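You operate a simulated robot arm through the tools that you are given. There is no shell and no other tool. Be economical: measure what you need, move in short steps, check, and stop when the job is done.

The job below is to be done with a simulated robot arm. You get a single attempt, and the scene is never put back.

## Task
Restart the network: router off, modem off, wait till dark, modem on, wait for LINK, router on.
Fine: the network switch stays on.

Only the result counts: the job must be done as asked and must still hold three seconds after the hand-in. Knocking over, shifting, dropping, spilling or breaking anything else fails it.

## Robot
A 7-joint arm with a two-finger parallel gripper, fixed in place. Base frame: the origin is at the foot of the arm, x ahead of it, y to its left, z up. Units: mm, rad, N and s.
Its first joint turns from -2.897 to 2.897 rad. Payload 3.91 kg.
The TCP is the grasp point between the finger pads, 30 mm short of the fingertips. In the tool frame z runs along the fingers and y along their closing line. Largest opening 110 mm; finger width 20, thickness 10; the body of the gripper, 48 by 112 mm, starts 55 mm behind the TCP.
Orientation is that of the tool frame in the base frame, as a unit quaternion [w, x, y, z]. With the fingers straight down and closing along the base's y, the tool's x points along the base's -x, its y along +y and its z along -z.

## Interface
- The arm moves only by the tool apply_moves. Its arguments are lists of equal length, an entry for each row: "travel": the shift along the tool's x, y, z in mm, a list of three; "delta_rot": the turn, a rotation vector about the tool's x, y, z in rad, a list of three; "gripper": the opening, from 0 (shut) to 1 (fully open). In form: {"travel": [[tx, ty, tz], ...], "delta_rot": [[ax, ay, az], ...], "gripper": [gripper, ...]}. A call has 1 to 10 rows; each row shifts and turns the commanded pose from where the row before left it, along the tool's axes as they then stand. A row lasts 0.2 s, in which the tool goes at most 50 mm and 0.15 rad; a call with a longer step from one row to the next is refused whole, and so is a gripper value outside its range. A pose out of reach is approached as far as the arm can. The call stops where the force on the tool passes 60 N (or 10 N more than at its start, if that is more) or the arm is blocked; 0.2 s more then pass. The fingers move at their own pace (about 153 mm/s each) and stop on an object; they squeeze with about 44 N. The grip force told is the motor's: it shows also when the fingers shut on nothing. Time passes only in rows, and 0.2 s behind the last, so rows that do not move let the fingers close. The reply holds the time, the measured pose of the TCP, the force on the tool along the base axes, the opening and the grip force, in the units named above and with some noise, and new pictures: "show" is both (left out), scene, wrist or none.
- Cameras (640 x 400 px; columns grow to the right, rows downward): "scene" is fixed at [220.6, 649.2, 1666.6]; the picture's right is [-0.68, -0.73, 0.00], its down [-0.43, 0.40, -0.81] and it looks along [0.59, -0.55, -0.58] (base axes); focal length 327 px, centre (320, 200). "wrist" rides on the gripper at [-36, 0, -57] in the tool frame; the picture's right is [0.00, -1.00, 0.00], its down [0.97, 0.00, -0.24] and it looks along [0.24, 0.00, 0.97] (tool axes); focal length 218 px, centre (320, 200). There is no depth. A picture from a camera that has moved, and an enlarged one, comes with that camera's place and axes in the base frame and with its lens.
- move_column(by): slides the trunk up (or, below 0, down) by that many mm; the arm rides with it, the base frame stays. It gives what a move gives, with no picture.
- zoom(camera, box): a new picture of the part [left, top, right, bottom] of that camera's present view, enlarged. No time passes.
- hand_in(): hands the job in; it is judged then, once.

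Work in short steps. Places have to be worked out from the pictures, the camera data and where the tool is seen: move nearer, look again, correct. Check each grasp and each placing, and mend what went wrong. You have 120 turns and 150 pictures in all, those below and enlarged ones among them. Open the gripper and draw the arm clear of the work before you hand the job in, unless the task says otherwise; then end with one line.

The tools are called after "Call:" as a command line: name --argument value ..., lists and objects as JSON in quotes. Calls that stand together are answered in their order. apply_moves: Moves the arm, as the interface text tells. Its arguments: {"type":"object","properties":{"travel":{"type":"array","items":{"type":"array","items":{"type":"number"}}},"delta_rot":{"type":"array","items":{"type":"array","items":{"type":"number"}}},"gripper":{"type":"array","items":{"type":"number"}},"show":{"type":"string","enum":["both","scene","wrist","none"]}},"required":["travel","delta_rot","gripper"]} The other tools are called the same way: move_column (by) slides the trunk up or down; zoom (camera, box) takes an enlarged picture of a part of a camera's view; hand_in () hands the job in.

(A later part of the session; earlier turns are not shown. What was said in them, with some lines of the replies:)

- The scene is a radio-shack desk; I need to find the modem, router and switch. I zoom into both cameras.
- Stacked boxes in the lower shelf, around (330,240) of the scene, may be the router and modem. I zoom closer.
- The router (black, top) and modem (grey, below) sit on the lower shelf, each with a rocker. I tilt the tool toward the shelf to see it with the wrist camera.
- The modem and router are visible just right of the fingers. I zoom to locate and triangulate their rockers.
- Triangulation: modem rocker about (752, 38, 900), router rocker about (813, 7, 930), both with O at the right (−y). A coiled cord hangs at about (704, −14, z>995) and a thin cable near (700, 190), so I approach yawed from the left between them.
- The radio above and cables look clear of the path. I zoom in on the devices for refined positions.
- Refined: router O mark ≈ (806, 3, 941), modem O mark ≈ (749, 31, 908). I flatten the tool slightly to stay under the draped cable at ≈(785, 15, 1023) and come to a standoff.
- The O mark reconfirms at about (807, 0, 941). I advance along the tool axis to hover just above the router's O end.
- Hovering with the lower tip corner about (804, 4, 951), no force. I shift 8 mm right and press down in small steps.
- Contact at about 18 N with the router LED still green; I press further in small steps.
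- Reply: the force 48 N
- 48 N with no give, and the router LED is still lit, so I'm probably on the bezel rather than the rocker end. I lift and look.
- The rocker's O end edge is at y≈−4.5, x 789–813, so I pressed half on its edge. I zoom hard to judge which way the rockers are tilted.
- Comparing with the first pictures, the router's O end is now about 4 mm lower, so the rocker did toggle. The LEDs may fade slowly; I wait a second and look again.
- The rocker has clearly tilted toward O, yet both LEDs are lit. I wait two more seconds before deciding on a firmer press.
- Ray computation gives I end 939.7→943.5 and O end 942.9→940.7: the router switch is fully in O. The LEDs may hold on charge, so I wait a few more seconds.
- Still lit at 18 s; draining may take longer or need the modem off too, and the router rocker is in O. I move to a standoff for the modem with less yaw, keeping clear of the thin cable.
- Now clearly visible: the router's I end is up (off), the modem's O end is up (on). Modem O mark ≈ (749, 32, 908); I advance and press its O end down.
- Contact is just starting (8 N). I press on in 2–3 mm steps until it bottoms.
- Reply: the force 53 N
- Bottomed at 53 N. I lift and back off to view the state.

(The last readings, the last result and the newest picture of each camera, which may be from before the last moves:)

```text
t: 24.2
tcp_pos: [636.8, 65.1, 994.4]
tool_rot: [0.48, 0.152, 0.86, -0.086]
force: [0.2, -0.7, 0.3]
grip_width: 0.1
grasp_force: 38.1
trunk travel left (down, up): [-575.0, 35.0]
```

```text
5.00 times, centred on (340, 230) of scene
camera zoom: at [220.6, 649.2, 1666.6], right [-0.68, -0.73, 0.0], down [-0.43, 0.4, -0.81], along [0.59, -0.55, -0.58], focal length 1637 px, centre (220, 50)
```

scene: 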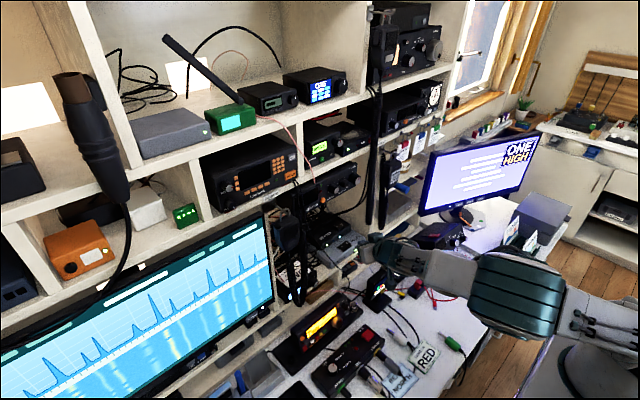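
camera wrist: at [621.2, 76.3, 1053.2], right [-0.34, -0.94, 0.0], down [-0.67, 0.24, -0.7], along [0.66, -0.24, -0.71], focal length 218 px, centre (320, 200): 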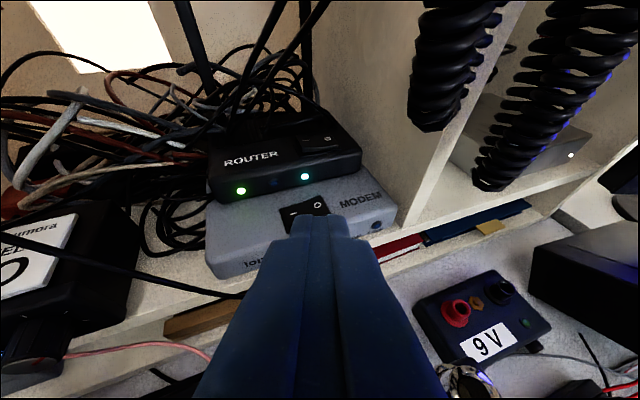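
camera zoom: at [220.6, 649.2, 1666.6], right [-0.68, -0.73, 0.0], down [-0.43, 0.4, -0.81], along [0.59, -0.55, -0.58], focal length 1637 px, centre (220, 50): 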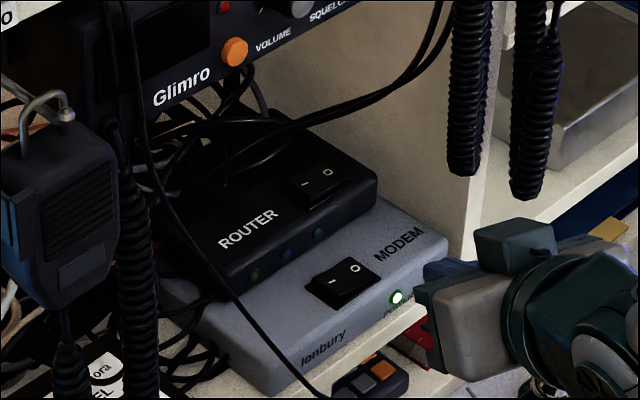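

Both rockers are at O; the router's LEDs went dark about 15 s after its press, and the modem POWER still glows. I wait for it.

Call:
apply_moves --travel '[[0, 0, 0], [0, 0, 0], [0, 0, 0], [0, 0, 0], [0, 0, 0], [0, 0, 0], [0, 0, 0], [0, 0, 0], [0, 0, 0], [0, 0, 0]]' --delta_rot '[[0, 0, 0], [0, 0, 0], [0, 0, 0], [0, 0, 0], [0, 0, 0], [0, 0, 0], [0, 0, 0], [0, 0, 0], [0, 0, 0], [0, 0, 0]]' --gripper '[0, 0, 0, 0, 0, 0, 0, 0, 0, 0]' --show "none"

Call:
apply_moves --travel '[[0, 0, 0], [0, 0, 0], [0, 0, 0], [0, 0, 0], [0, 0, 0], [0, 0, 0], [0, 0, 0], [0, 0, 0], [0, 0, 0], [0, 0, 0]]' --delta_rot '[[0, 0, 0], [0, 0, 0], [0, 0, 0], [0, 0, 0], [0, 0, 0], [0, 0, 0], [0, 0, 0], [0, 0, 0], [0, 0, 0], [0, 0, 0]]' --gripper '[0, 0, 0, 0, 0, 0, 0, 0, 0, 0]' --show "none"

Call:
apply_moves --travel '[[0, 0, 0], [0, 0, 0], [0, 0, 0], [0, 0, 0], [0, 0, 0], [0, 0, 0], [0, 0, 0], [0, 0, 0], [0, 0, 0], [0, 0, 0]]' --delta_rot '[[0, 0, 0], [0, 0, 0], [0, 0, 0], [0, 0, 0], [0, 0, 0], [0, 0, 0], [0, 0, 0], [0, 0, 0], [0, 0, 0], [0, 0, 0]]' --gripper '[0, 0, 0, 0, 0, 0, 0, 0, 0, 0]' --show "none"

Call:
apply_moves --travel '[[0, 0, 0], [0, 0, 0], [0, 0, 0], [0, 0, 0], [0, 0, 0], [0, 0, 0], [0, 0, 0], [0, 0, 0], [0, 0, 0], [0, 0, 0]]' --delta_rot '[[0, 0, 0], [0, 0, 0], [0, 0, 0], [0, 0, 0], [0, 0, 0], [0, 0, 0], [0, 0, 0], [0, 0, 0], [0, 0, 0], [0, 0, 0]]' --gripper '[0, 0, 0, 0, 0, 0, 0, 0, 0, 0]' --show "none"

Call:
apply_moves --travel '[[0, 0, 0], [0, 0, 0], [0, 0, 0], [0, 0, 0], [0, 0, 0], [0, 0, 0], [0, 0, 0], [0, 0, 0], [0, 0, 0], [0, 0, 0]]' --delta_rot '[[0, 0, 0], [0, 0, 0], [0, 0, 0], [0, 0, 0], [0, 0, 0], [0, 0, 0], [0, 0, 0], [0, 0, 0], [0, 0, 0], [0, 0, 0]]' --gripper '[0, 0, 0, 0, 0, 0, 0, 0, 0, 0]' --show "none"

Call:
apply_moves --travel '[[0, 0, 0], [0, 0, 0], [0, 0, 0], [0, 0, 0], [0, 0, 0], [0, 0, 0], [0, 0, 0], [0, 0, 0], [0, 0, 0], [0, 0, 0]]' --delta_rot '[[0, 0, 0], [0, 0, 0], [0, 0, 0], [0, 0, 0], [0, 0, 0], [0, 0, 0], [0, 0, 0], [0, 0, 0], [0, 0, 0], [0, 0, 0]]' --gripper '[0, 0, 0, 0, 0, 0, 0, 0, 0, 0]' --show "none"

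Call:
zoom --camera "scene" --box '[290, 190, 390, 270]'

```text
t: 26.4
tcp_pos: [638.2, 65.4, 993.8]
tool_rot: [0.48, 0.151, 0.86, -0.084]
force: [0.4, -0.5, 0.1]
grip_width: 0.1
grasp_force: 37.6
trunk travel left (down, up): [-575.0, 35.0]
```

```text
t: 28.6
tcp_pos: [637.6, 67.2, 993.7]
tool_rot: [0.48, 0.151, 0.86, -0.084]
force: [-0.3, -0.2, 1.0]
grip_width: 0.0
grasp_force: 37.8
trunk travel left (down, up): [-575.0, 35.0]
```

```text
t: 30.8
tcp_pos: [637.8, 67.1, 995.0]
tool_rot: [0.48, 0.151, 0.86, -0.083]
force: [0.8, -0.5, 1.0]
grip_width: 0.0
grasp_force: 37.9
trunk travel left (down, up): [-575.0, 35.0]
```

```text
t: 33.0
tcp_pos: [638.0, 66.5, 993.5]
tool_rot: [0.481, 0.151, 0.86, -0.084]
force: [-0.3, 0.4, -0.2]
grip_width: 0.1
grasp_force: 38.0
trunk travel left (down, up): [-575.0, 35.0]
```

```text
t: 35.2
tcp_pos: [637.6, 66.0, 994.1]
tool_rot: [0.481, 0.151, 0.86, -0.083]
force: [-0.4, -0.5, -0.6]
grip_width: 0.0
grasp_force: 37.4
trunk travel left (down, up): [-575.0, 35.0]
```

```text
t: 37.4
tcp_pos: [638.0, 66.1, 994.2]
tool_rot: [0.481, 0.152, 0.859, -0.084]
force: [-0.2, 0.1, 0.4]
grip_width: 0.0
grasp_force: 37.8
trunk travel left (down, up): [-575.0, 35.0]
```

```text
5.00 times, centred on (340, 230) of scene
camera zoom: at [220.6, 649.2, 1666.6], right [-0.68, -0.73, 0.0], down [-0.43, 0.4, -0.81], along [0.59, -0.55, -0.58], focal length 1637 px, centre (220, 50)
```

zoom: 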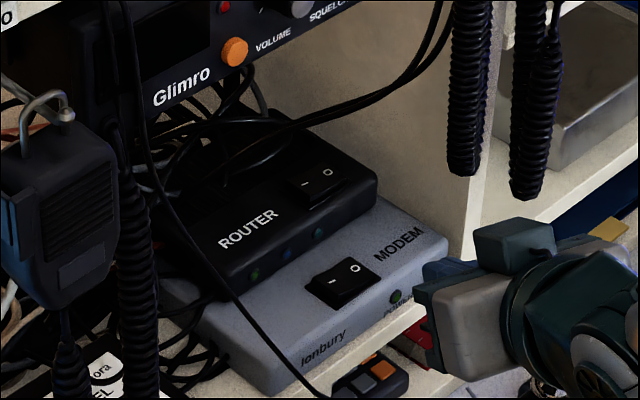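

Everything is dark at 37 s. I reduce the yaw (thin-cable clearance) and hover over the modem's raised I end at about (748, 56, 908).

Call:
apply_moves --travel '[[0, 0, 0], [0, 0, 0], [0, 0, 0], [-0.7, -1.2, 26], [-0.7, -1.2, 26], [-0.7, -1.2, 26], [-0.7, -1.2, 26], [0, 0, 0]]' --delta_rot '[[-0.1278, 0, -0.0785], [-0.1278, 0, -0.0785], [0, 0, 0], [0, 0, 0], [0, 0, 0], [0, 0, 0], [0, 0, 0], [0, 0, 0]]' --gripper '[0, 0, 0, 0, 0, 0, 0, 0]' --show "none"

Call:
zoom --camera "wrist" --box '[200, 100, 440, 250]'

Call:
zoom --camera "scene" --box '[290, 190, 390, 270]'

```text
t: 39.2
tcp_pos: [729.9, 57.4, 942.0]
tool_rot: [0.489, 0.021, 0.872, -0.012]
force: [-0.1, -0.2, 0.2]
grip_width: 0.0
grasp_force: 38.2
trunk travel left (down, up): [-575.0, 35.0]
```

```text
2.67 times, centred on (320, 175) of wrist
camera zoom: at [700.3, 58.8, 1002.3], right [-0.05, -1.0, 0.0], down [-0.71, 0.03, -0.7], along [0.7, -0.03, -0.71], focal length 582 px, centre (320, 267)
```

zoom: 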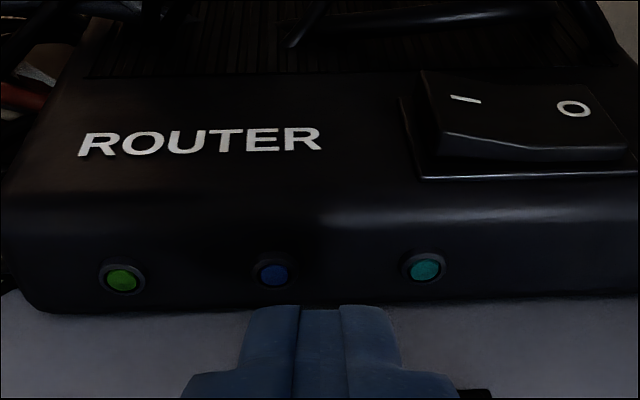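

```text
5.00 times, centred on (340, 230) of scene
camera zoom: at [220.6, 649.2, 1666.6], right [-0.68, -0.73, 0.0], down [-0.43, 0.4, -0.81], along [0.59, -0.55, -0.58], focal length 1637 px, centre (220, 50)
```

zoom: 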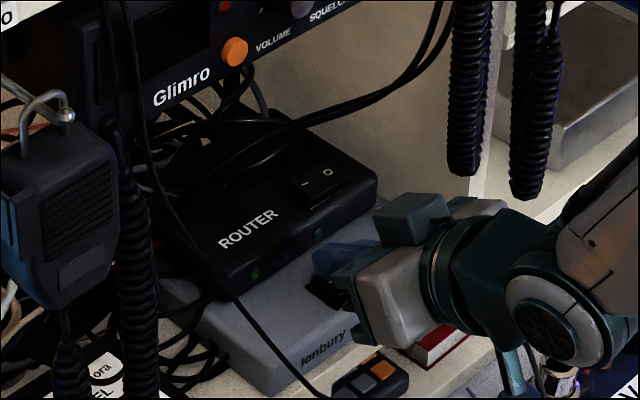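

Hovering over the I end, no contact. I press down, then bottom it gently.

Call:
apply_moves --travel '[[3.4, 0, 2.1], [3.4, 0, 2.1], [2.6, 0, 1.6], [2.2, 0, 1.35], [2.2, 0, 1.35], [2.2, 0, 1.35]]' --delta_rot '[[0, 0, 0], [0, 0, 0], [0, 0, 0], [0, 0, 0], [0, 0, 0], [0, 0, 0]]' --gripper '[0, 0, 0, 0, 0, 0]' --show "none"

```text
t: 40.6
tcp_pos: [730.3, 58.6, 933.2]
tool_rot: [0.497, 0.021, 0.868, -0.011]
force: [-4.8, -2.3, 44.1]
grip_width: 0.1
grasp_force: 37.2
trunk travel left (down, up): [-575.0, 35.0]
```

44 N, bottomed. I lift, retreat and look.

Call:
apply_moves --travel '[[-4.3, 0, -2.6], [-4.3, 0, -2.6], [-4.3, 0, -2.6], [0, 0, -30], [0, 0, -40], [0, 0, -40], [0, 0, 0]]' --delta_rot '[[0, 0, 0], [0, 0, 0], [0, 0, 0], [0, 0, 0], [0, 0, 0], [0, 0, 0], [0, 0, 0]]' --gripper '[0, 0, 0, 0, 0, 0, 0]' --show "none"

Call:
zoom --camera "wrist" --box '[210, 100, 450, 240]'

Call:
zoom --camera "scene" --box '[290, 190, 390, 270]'

```text
t: 42.2
tcp_pos: [636.0, 66.5, 998.1]
tool_rot: [0.488, 0.022, 0.873, -0.012]
force: [0.3, 0.2, 0.0]
grip_width: 0.0
grasp_force: 38.4
trunk travel left (down, up): [-575.0, 35.0]
```

```text
2.67 times, centred on (330, 170) of wrist
camera zoom: at [607.2, 66.9, 1057.8], right [-0.05, -1.0, 0.0], down [-0.71, 0.03, -0.7], along [0.7, -0.03, -0.71], focal length 582 px, centre (293, 280)
```

zoom: 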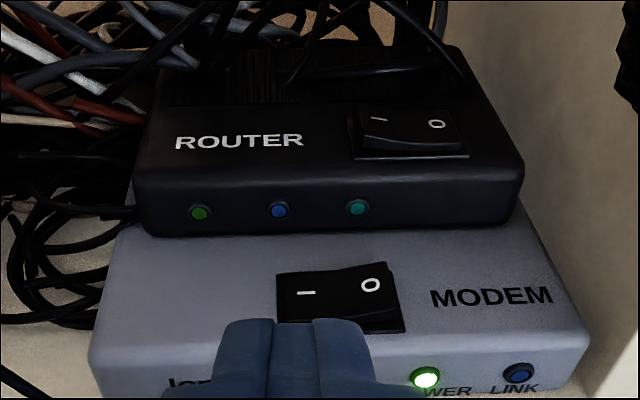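

```text
5.00 times, centred on (340, 230) of scene
camera zoom: at [220.6, 649.2, 1666.6], right [-0.68, -0.73, 0.0], down [-0.43, 0.4, -0.81], along [0.59, -0.55, -0.58], focal length 1637 px, centre (220, 50)
```

zoom: 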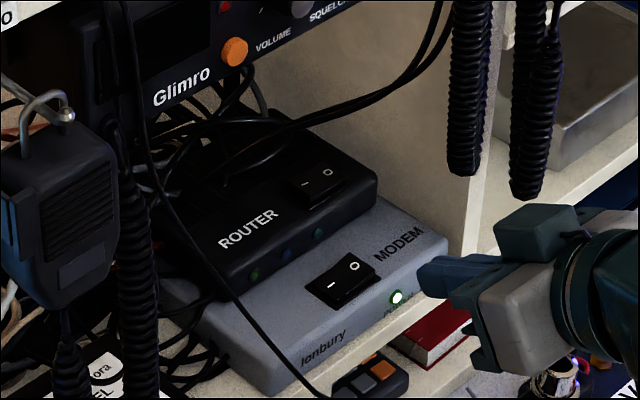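

Modem is on (POWER lit, I end down), LINK still dark. I wait with LINK in the wrist view.

Call:
apply_moves --travel '[[0, 0, 0], [0, 0, 0], [0, 0, 0], [0, 0, 0], [0, 0, 0], [0, 0, 0], [0, 0, 0], [0, 0, 0], [0, 0, 0], [0, 0, 0]]' --delta_rot '[[0, 0, 0], [0, 0, 0], [0, 0, 0], [0, 0, 0], [0, 0, 0], [0, 0, 0], [0, 0, 0], [0, 0, 0], [0, 0, 0], [0, 0, 0]]' --gripper '[0, 0, 0, 0, 0, 0, 0, 0, 0, 0]' --show "none"

Call:
apply_moves --travel '[[0, 0, 0], [0, 0, 0], [0, 0, 0], [0, 0, 0], [0, 0, 0], [0, 0, 0], [0, 0, 0], [0, 0, 0], [0, 0, 0], [0, 0, 0]]' --delta_rot '[[0, 0, 0], [0, 0, 0], [0, 0, 0], [0, 0, 0], [0, 0, 0], [0, 0, 0], [0, 0, 0], [0, 0, 0], [0, 0, 0], [0, 0, 0]]' --gripper '[0, 0, 0, 0, 0, 0, 0, 0, 0, 0]' --show "none"

Call:
apply_moves --travel '[[0, 0, 0], [0, 0, 0], [0, 0, 0], [0, 0, 0], [0, 0, 0], [0, 0, 0], [0, 0, 0], [0, 0, 0], [0, 0, 0], [0, 0, 0]]' --delta_rot '[[0, 0, 0], [0, 0, 0], [0, 0, 0], [0, 0, 0], [0, 0, 0], [0, 0, 0], [0, 0, 0], [0, 0, 0], [0, 0, 0], [0, 0, 0]]' --gripper '[0, 0, 0, 0, 0, 0, 0, 0, 0, 0]' --show "none"

Call:
apply_moves --travel '[[0, 0, 0], [0, 0, 0], [0, 0, 0], [0, 0, 0], [0, 0, 0], [0, 0, 0], [0, 0, 0], [0, 0, 0], [0, 0, 0], [0, 0, 0]]' --delta_rot '[[0, 0, 0], [0, 0, 0], [0, 0, 0], [0, 0, 0], [0, 0, 0], [0, 0, 0], [0, 0, 0], [0, 0, 0], [0, 0, 0], [0, 0, 0]]' --gripper '[0, 0, 0, 0, 0, 0, 0, 0, 0, 0]' --show "none"

Call:
apply_moves --travel '[[0, 0, 0], [0, 0, 0], [0, 0, 0], [0, 0, 0], [0, 0, 0], [0, 0, 0], [0, 0, 0], [0, 0, 0], [0, 0, 0], [0, 0, 0]]' --delta_rot '[[0, 0, 0], [0, 0, 0], [0, 0, 0], [0, 0, 0], [0, 0, 0], [0, 0, 0], [0, 0, 0], [0, 0, 0], [0, 0, 0], [0, 0, 0]]' --gripper '[0, 0, 0, 0, 0, 0, 0, 0, 0, 0]' --show "none"

Call:
zoom --camera "wrist" --box '[210, 100, 450, 240]'

```text
t: 44.4
tcp_pos: [637.5, 67.2, 998.4]
tool_rot: [0.488, 0.021, 0.872, -0.012]
force: [0.2, 0.8, -0.3]
grip_width: 0.2
grasp_force: 37.4
trunk travel left (down, up): [-575.0, 35.0]
```

```text
t: 46.6
tcp_pos: [636.4, 66.9, 998.4]
tool_rot: [0.487, 0.02, 0.873, -0.011]
force: [0.3, 0.2, -0.8]
grip_width: 0.0
grasp_force: 37.8
trunk travel left (down, up): [-575.0, 35.0]
```

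```text
t: 48.8
tcp_pos: [635.8, 67.4, 998.9]
tool_rot: [0.488, 0.021, 0.872, -0.011]
force: [-0.4, -0.6, -0.1]
grip_width: 0.2
grasp_force: 37.4
trunk travel left (down, up): [-575.0, 35.0]
```

```text
t: 51.0
tcp_pos: [636.9, 67.4, 997.3]
tool_rot: [0.488, 0.021, 0.873, -0.011]
force: [0.7, -0.3, 0.2]
grip_width: 0.0
grasp_force: 38.0
trunk travel left (down, up): [-575.0, 35.0]
```

```text
t: 53.2
tcp_pos: [636.8, 65.7, 998.5]
tool_rot: [0.487, 0.021, 0.873, -0.011]
force: [0.0, 0.8, 0.8]
grip_width: 0.0
grasp_force: 38.0
trunk travel left (down, up): [-575.0, 35.0]
```

```text
2.67 times, centred on (330, 170) of wrist
camera zoom: at [607.5, 66.9, 1057.9], right [-0.05, -1.0, 0.0], down [-0.71, 0.03, -0.7], along [0.7, -0.03, -0.71], focal length 582 px, centre (293, 280)
```

zoom: 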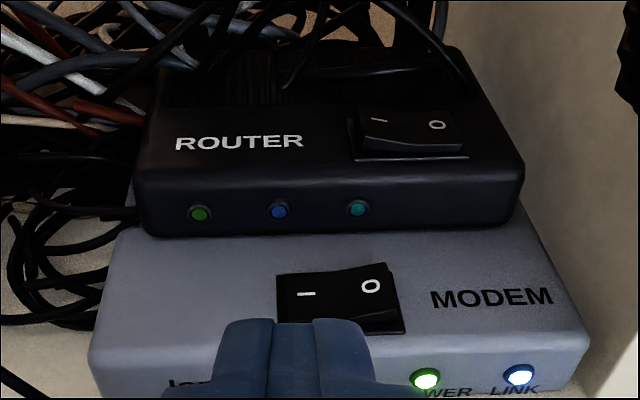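

LINK is lit on the modem. I yaw for the router approach (clear of both cords) and come to its standoff, rechecking LINK.

Call:
apply_moves --travel '[[0, 0, 0], [0, 0, 0], [0, 0, 0], [0, 0, 0], [-19.4, 14.8, 7.3], [-19.4, 14.8, 7.3], [-19.4, 14.8, 7.3], [0, 0, 0]]' --delta_rot '[[0.0958, 0, 0.0589], [0.0958, 0, 0.0589], [0.0958, 0, 0.0589], [0.0958, 0, 0.0589], [0, 0, 0], [0, 0, 0], [0, 0, 0], [0, 0, 0]]' --gripper '[0, 0, 0, 0, 0, 0, 0, 0]' --show "none"

Call:
zoom --camera "wrist" --box '[200, 100, 440, 240]'

Call:
zoom --camera "scene" --box '[290, 190, 390, 270]'

```text
t: 55.0
tcp_pos: [701.7, 79.5, 1036.8]
tool_rot: [0.474, 0.214, 0.846, -0.12]
force: [-0.7, -0.8, 0.4]
grip_width: 0.0
grasp_force: 37.8
trunk travel left (down, up): [-575.0, 35.0]
```

```text
2.67 times, centred on (320, 170) of wrist
camera zoom: at [676.4, 92.9, 1096.2], right [-0.48, -0.88, 0.0], down [-0.63, 0.34, -0.7], along [0.62, -0.33, -0.71], focal length 582 px, centre (320, 280)
```

zoom: 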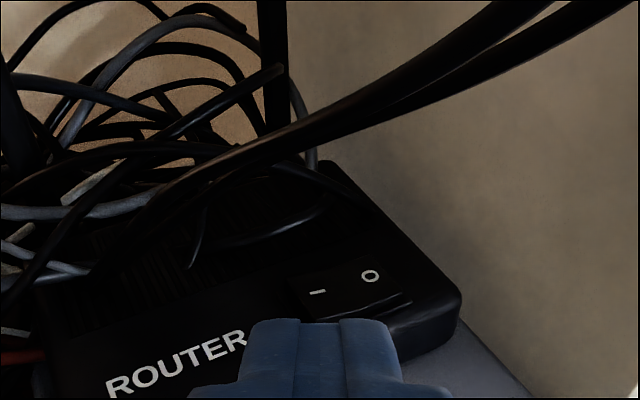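

```text
5.00 times, centred on (340, 230) of scene
camera zoom: at [220.6, 649.2, 1666.6], right [-0.68, -0.73, 0.0], down [-0.43, 0.4, -0.81], along [0.59, -0.55, -0.58], focal length 1637 px, centre (220, 50)
```

zoom: 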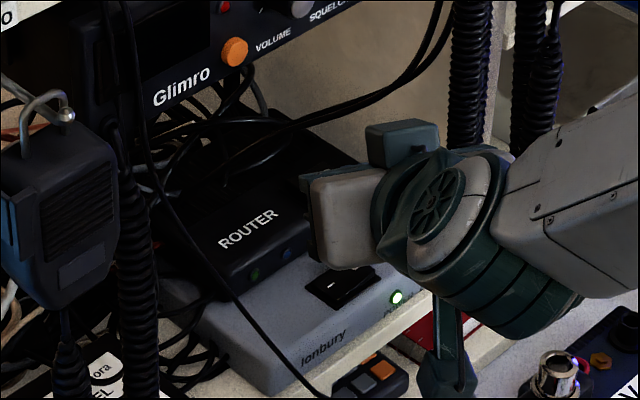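

I mark is confirmed at about (805, 25, 943). I advance to hover above the router's I end.

Call:
apply_moves --travel '[[0.4, 0.3, 27], [0.4, 0.3, 27], [0.4, 0.3, 27], [0.4, 0.3, 27], [0, 0, 0]]' --delta_rot '[[0, 0, 0], [0, 0, 0], [0, 0, 0], [0, 0, 0], [0, 0, 0]]' --gripper '[0, 0, 0, 0, 0]' --show "none"

Call:
zoom --camera "scene" --box '[290, 190, 390, 270]'

```text
t: 56.2
tcp_pos: [776.2, 37.2, 978.2]
tool_rot: [0.473, 0.215, 0.846, -0.12]
force: [0.4, -0.3, 0.6]
grip_width: 0.3
grasp_force: 37.5
trunk travel left (down, up): [-575.0, 35.0]
```

```text
5.00 times, centred on (340, 230) of scene
camera zoom: at [220.6, 649.2, 1666.6], right [-0.68, -0.73, 0.0], down [-0.43, 0.4, -0.81], along [0.59, -0.55, -0.58], focal length 1637 px, centre (220, 50)
```

zoom: 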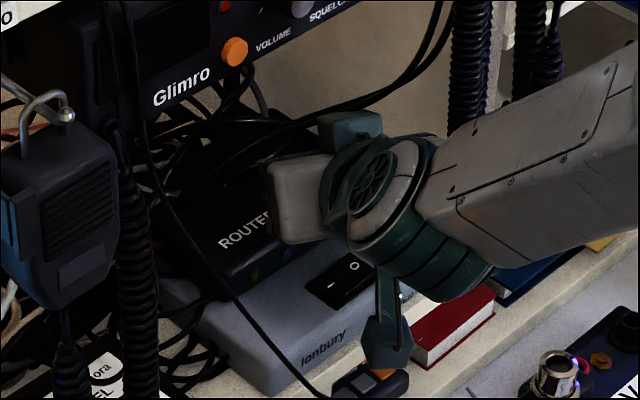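

TCP is 7 mm short in x; I correct and press down.

Call:
apply_moves --travel '[[-3.0, 3.1, 4.9], [3.4, 0, 2.1], [3.4, 0, 2.1], [2.2, 0, 1.35], [2.2, 0, 1.35], [2.2, 0, 1.35]]' --delta_rot '[[0, 0, 0], [0, 0, 0], [0, 0, 0], [0, 0, 0], [0, 0, 0], [0, 0, 0]]' --gripper '[0, 0, 0, 0, 0, 0]' --show "none"

Call:
zoom --camera "wrist" --box '[200, 100, 440, 300]'

```text
t: 57.6
tcp_pos: [787.4, 36.3, 965.9]
tool_rot: [0.475, 0.215, 0.845, -0.119]
force: [-3.7, 0.9, 12.8]
grip_width: 0.0
grasp_force: 37.7
trunk travel left (down, up): [-575.0, 35.0]
```

```text
2.00 times, centred on (320, 200) of wrist
camera zoom: at [761.5, 48.9, 1025.5], right [-0.48, -0.88, 0.0], down [-0.62, 0.34, -0.7], along [0.62, -0.34, -0.71], focal length 436 px, centre (320, 200)
```

zoom: 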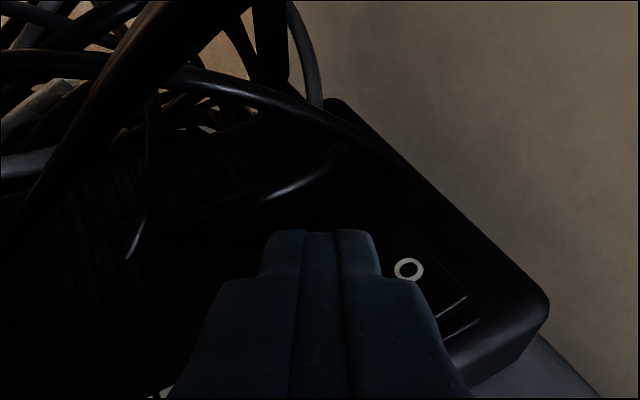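

The tip is on the I side with 13 N; I push on to bottom it.

Call:
apply_moves --travel '[[2.2, 0, 1.35], [2.2, 0, 1.35], [1.7, 0, 1.0]]' --delta_rot '[[0, 0, 0], [0, 0, 0], [0, 0, 0]]' --gripper '[0, 0, 0]' --show "none"

```text
t: 58.4
tcp_pos: [787.8, 36.9, 966.0]
tool_rot: [0.481, 0.215, 0.842, -0.118]
force: [-1.0, 0.6, 50.6]
grip_width: 0.0
grasp_force: 38.0
trunk travel left (down, up): [-575.0, 35.0]
```

Bottomed at 51 N. I lift and retreat along the tool axis, then look.

Call:
apply_moves --travel '[[-4.3, 0, -2.6], [-4.3, 0, -2.6], [-2, 0, -10], [0, 0, -30], [0, 0, -40], [0, 0, -40], [0, 0, -40], [0, 0, 0]]' --delta_rot '[[0, 0, 0], [0, 0, 0], [0, 0, 0], [0, 0, 0], [0, 0, 0], [0, 0, 0], [0, 0, 0], [0, 0, 0]]' --gripper '[0, 0, 0, 0, 0, 0, 0, 0]' --show "none"

Call:
zoom --camera "wrist" --box '[200, 100, 440, 240]'

Call:
zoom --camera "scene" --box '[290, 190, 390, 270]'

```text
t: 60.2
tcp_pos: [669.4, 98.8, 1048.9]
tool_rot: [0.472, 0.216, 0.846, -0.121]
force: [0.5, -0.6, 0.1]
grip_width: 0.1
grasp_force: 37.8
trunk travel left (down, up): [-575.0, 35.0]
```

```text
2.67 times, centred on (320, 170) of wrist
camera zoom: at [644.1, 111.8, 1108.0], right [-0.48, -0.88, 0.0], down [-0.63, 0.34, -0.7], along [0.62, -0.34, -0.71], focal length 582 px, centre (320, 280)
```

zoom: 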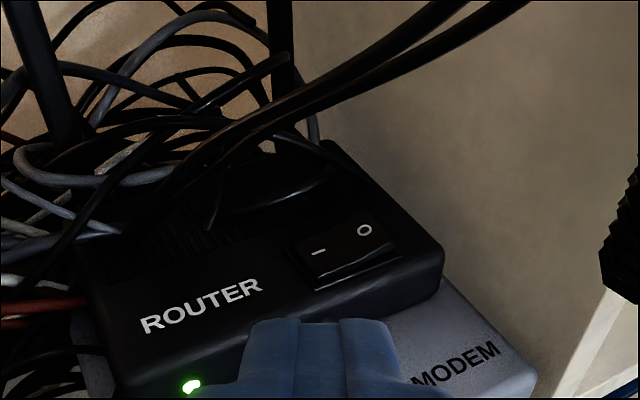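

```text
5.00 times, centred on (340, 230) of scene
camera zoom: at [220.6, 649.2, 1666.6], right [-0.68, -0.73, 0.0], down [-0.43, 0.4, -0.81], along [0.59, -0.55, -0.58], focal length 1637 px, centre (220, 50)
```

zoom: 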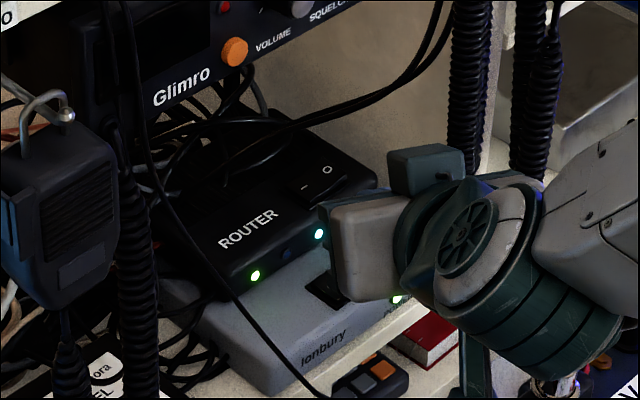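

The router is powered on again. I withdraw well clear, open the gripper and check the whole scene.

Call:
apply_moves --travel '[[0, 0, -40], [0, 0, -40], [0, 0, -40], [0, 0, -40], [0, 0, 0], [0, 0, 0], [0, 0, 0], [0, 0, 0], [0, 0, 0], [0, 0, 0]]' --delta_rot '[[0, 0, 0], [0, 0, 0], [0, 0, 0], [0, 0, 0], [0, 0, 0], [0, 0, 0], [0, 0, 0], [0, 0, 0], [0, 0, 0], [0, 0, 0]]' --gripper '[0, 0, 0, 0, 1, 1, 1, 1, 1, 1]'

Call:
zoom --camera "scene" --box '[290, 190, 390, 270]'

Call:
zoom --camera "wrist" --box '[220, 100, 460, 250]'

```text
t: 62.4
tcp_pos: [550.7, 163.7, 1131.0]
tool_rot: [0.473, 0.215, 0.846, -0.12]
force: [-0.2, 0.2, 0.3]
grip_width: 110.1
grasp_force: 0.1
trunk travel left (down, up): [-575.0, 35.0]
camera wrist: at [524.9, 176.6, 1190.1], right [-0.48, -0.88, 0.0], down [-0.63, 0.34, -0.7], along [0.62, -0.33, -0.71], focal length 218 px, centre (320, 200)
```

scene: 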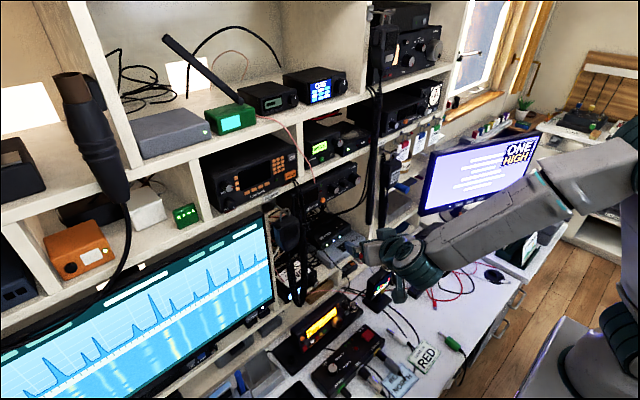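
wrist: 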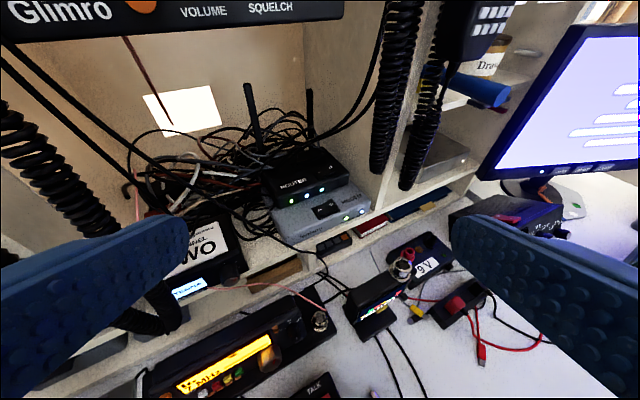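

```text
5.00 times, centred on (340, 230) of scene
camera zoom: at [220.6, 649.2, 1666.6], right [-0.68, -0.73, 0.0], down [-0.43, 0.4, -0.81], along [0.59, -0.55, -0.58], focal length 1637 px, centre (220, 50)
```

zoom: 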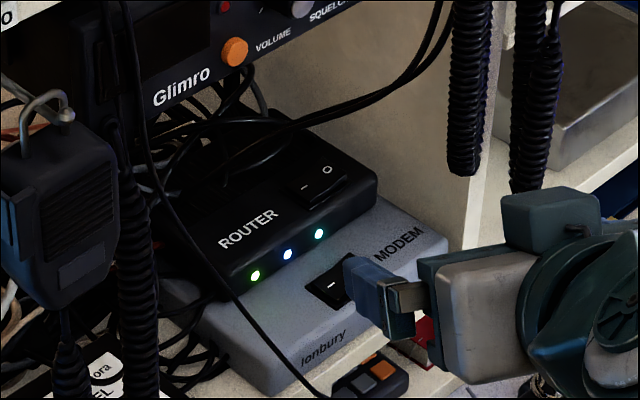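

```text
2.67 times, centred on (340, 175) of wrist
camera zoom: at [524.9, 176.6, 1190.1], right [-0.48, -0.88, 0.0], down [-0.63, 0.34, -0.7], along [0.62, -0.33, -0.71], focal length 582 px, centre (267, 267)
```

zoom: 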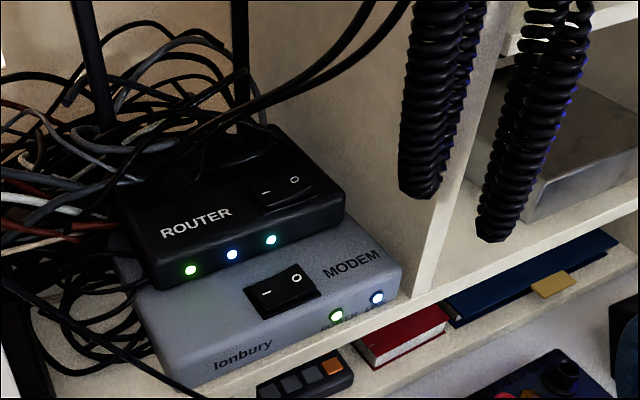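

All the router LEDs, including the formerly dark blue one, and the modem POWER and LINK are lit. Both rockers are at I, nothing has been disturbed, and the arm is clear, so I hand in.

Call:
hand_in

```text
The job is handed in.
```

I restarted the network in the order you gave: router off, modem off, all their lights dark, modem on, LINK lit, router on. All their lights were on at hand-in, and I didn't touch the network switch.
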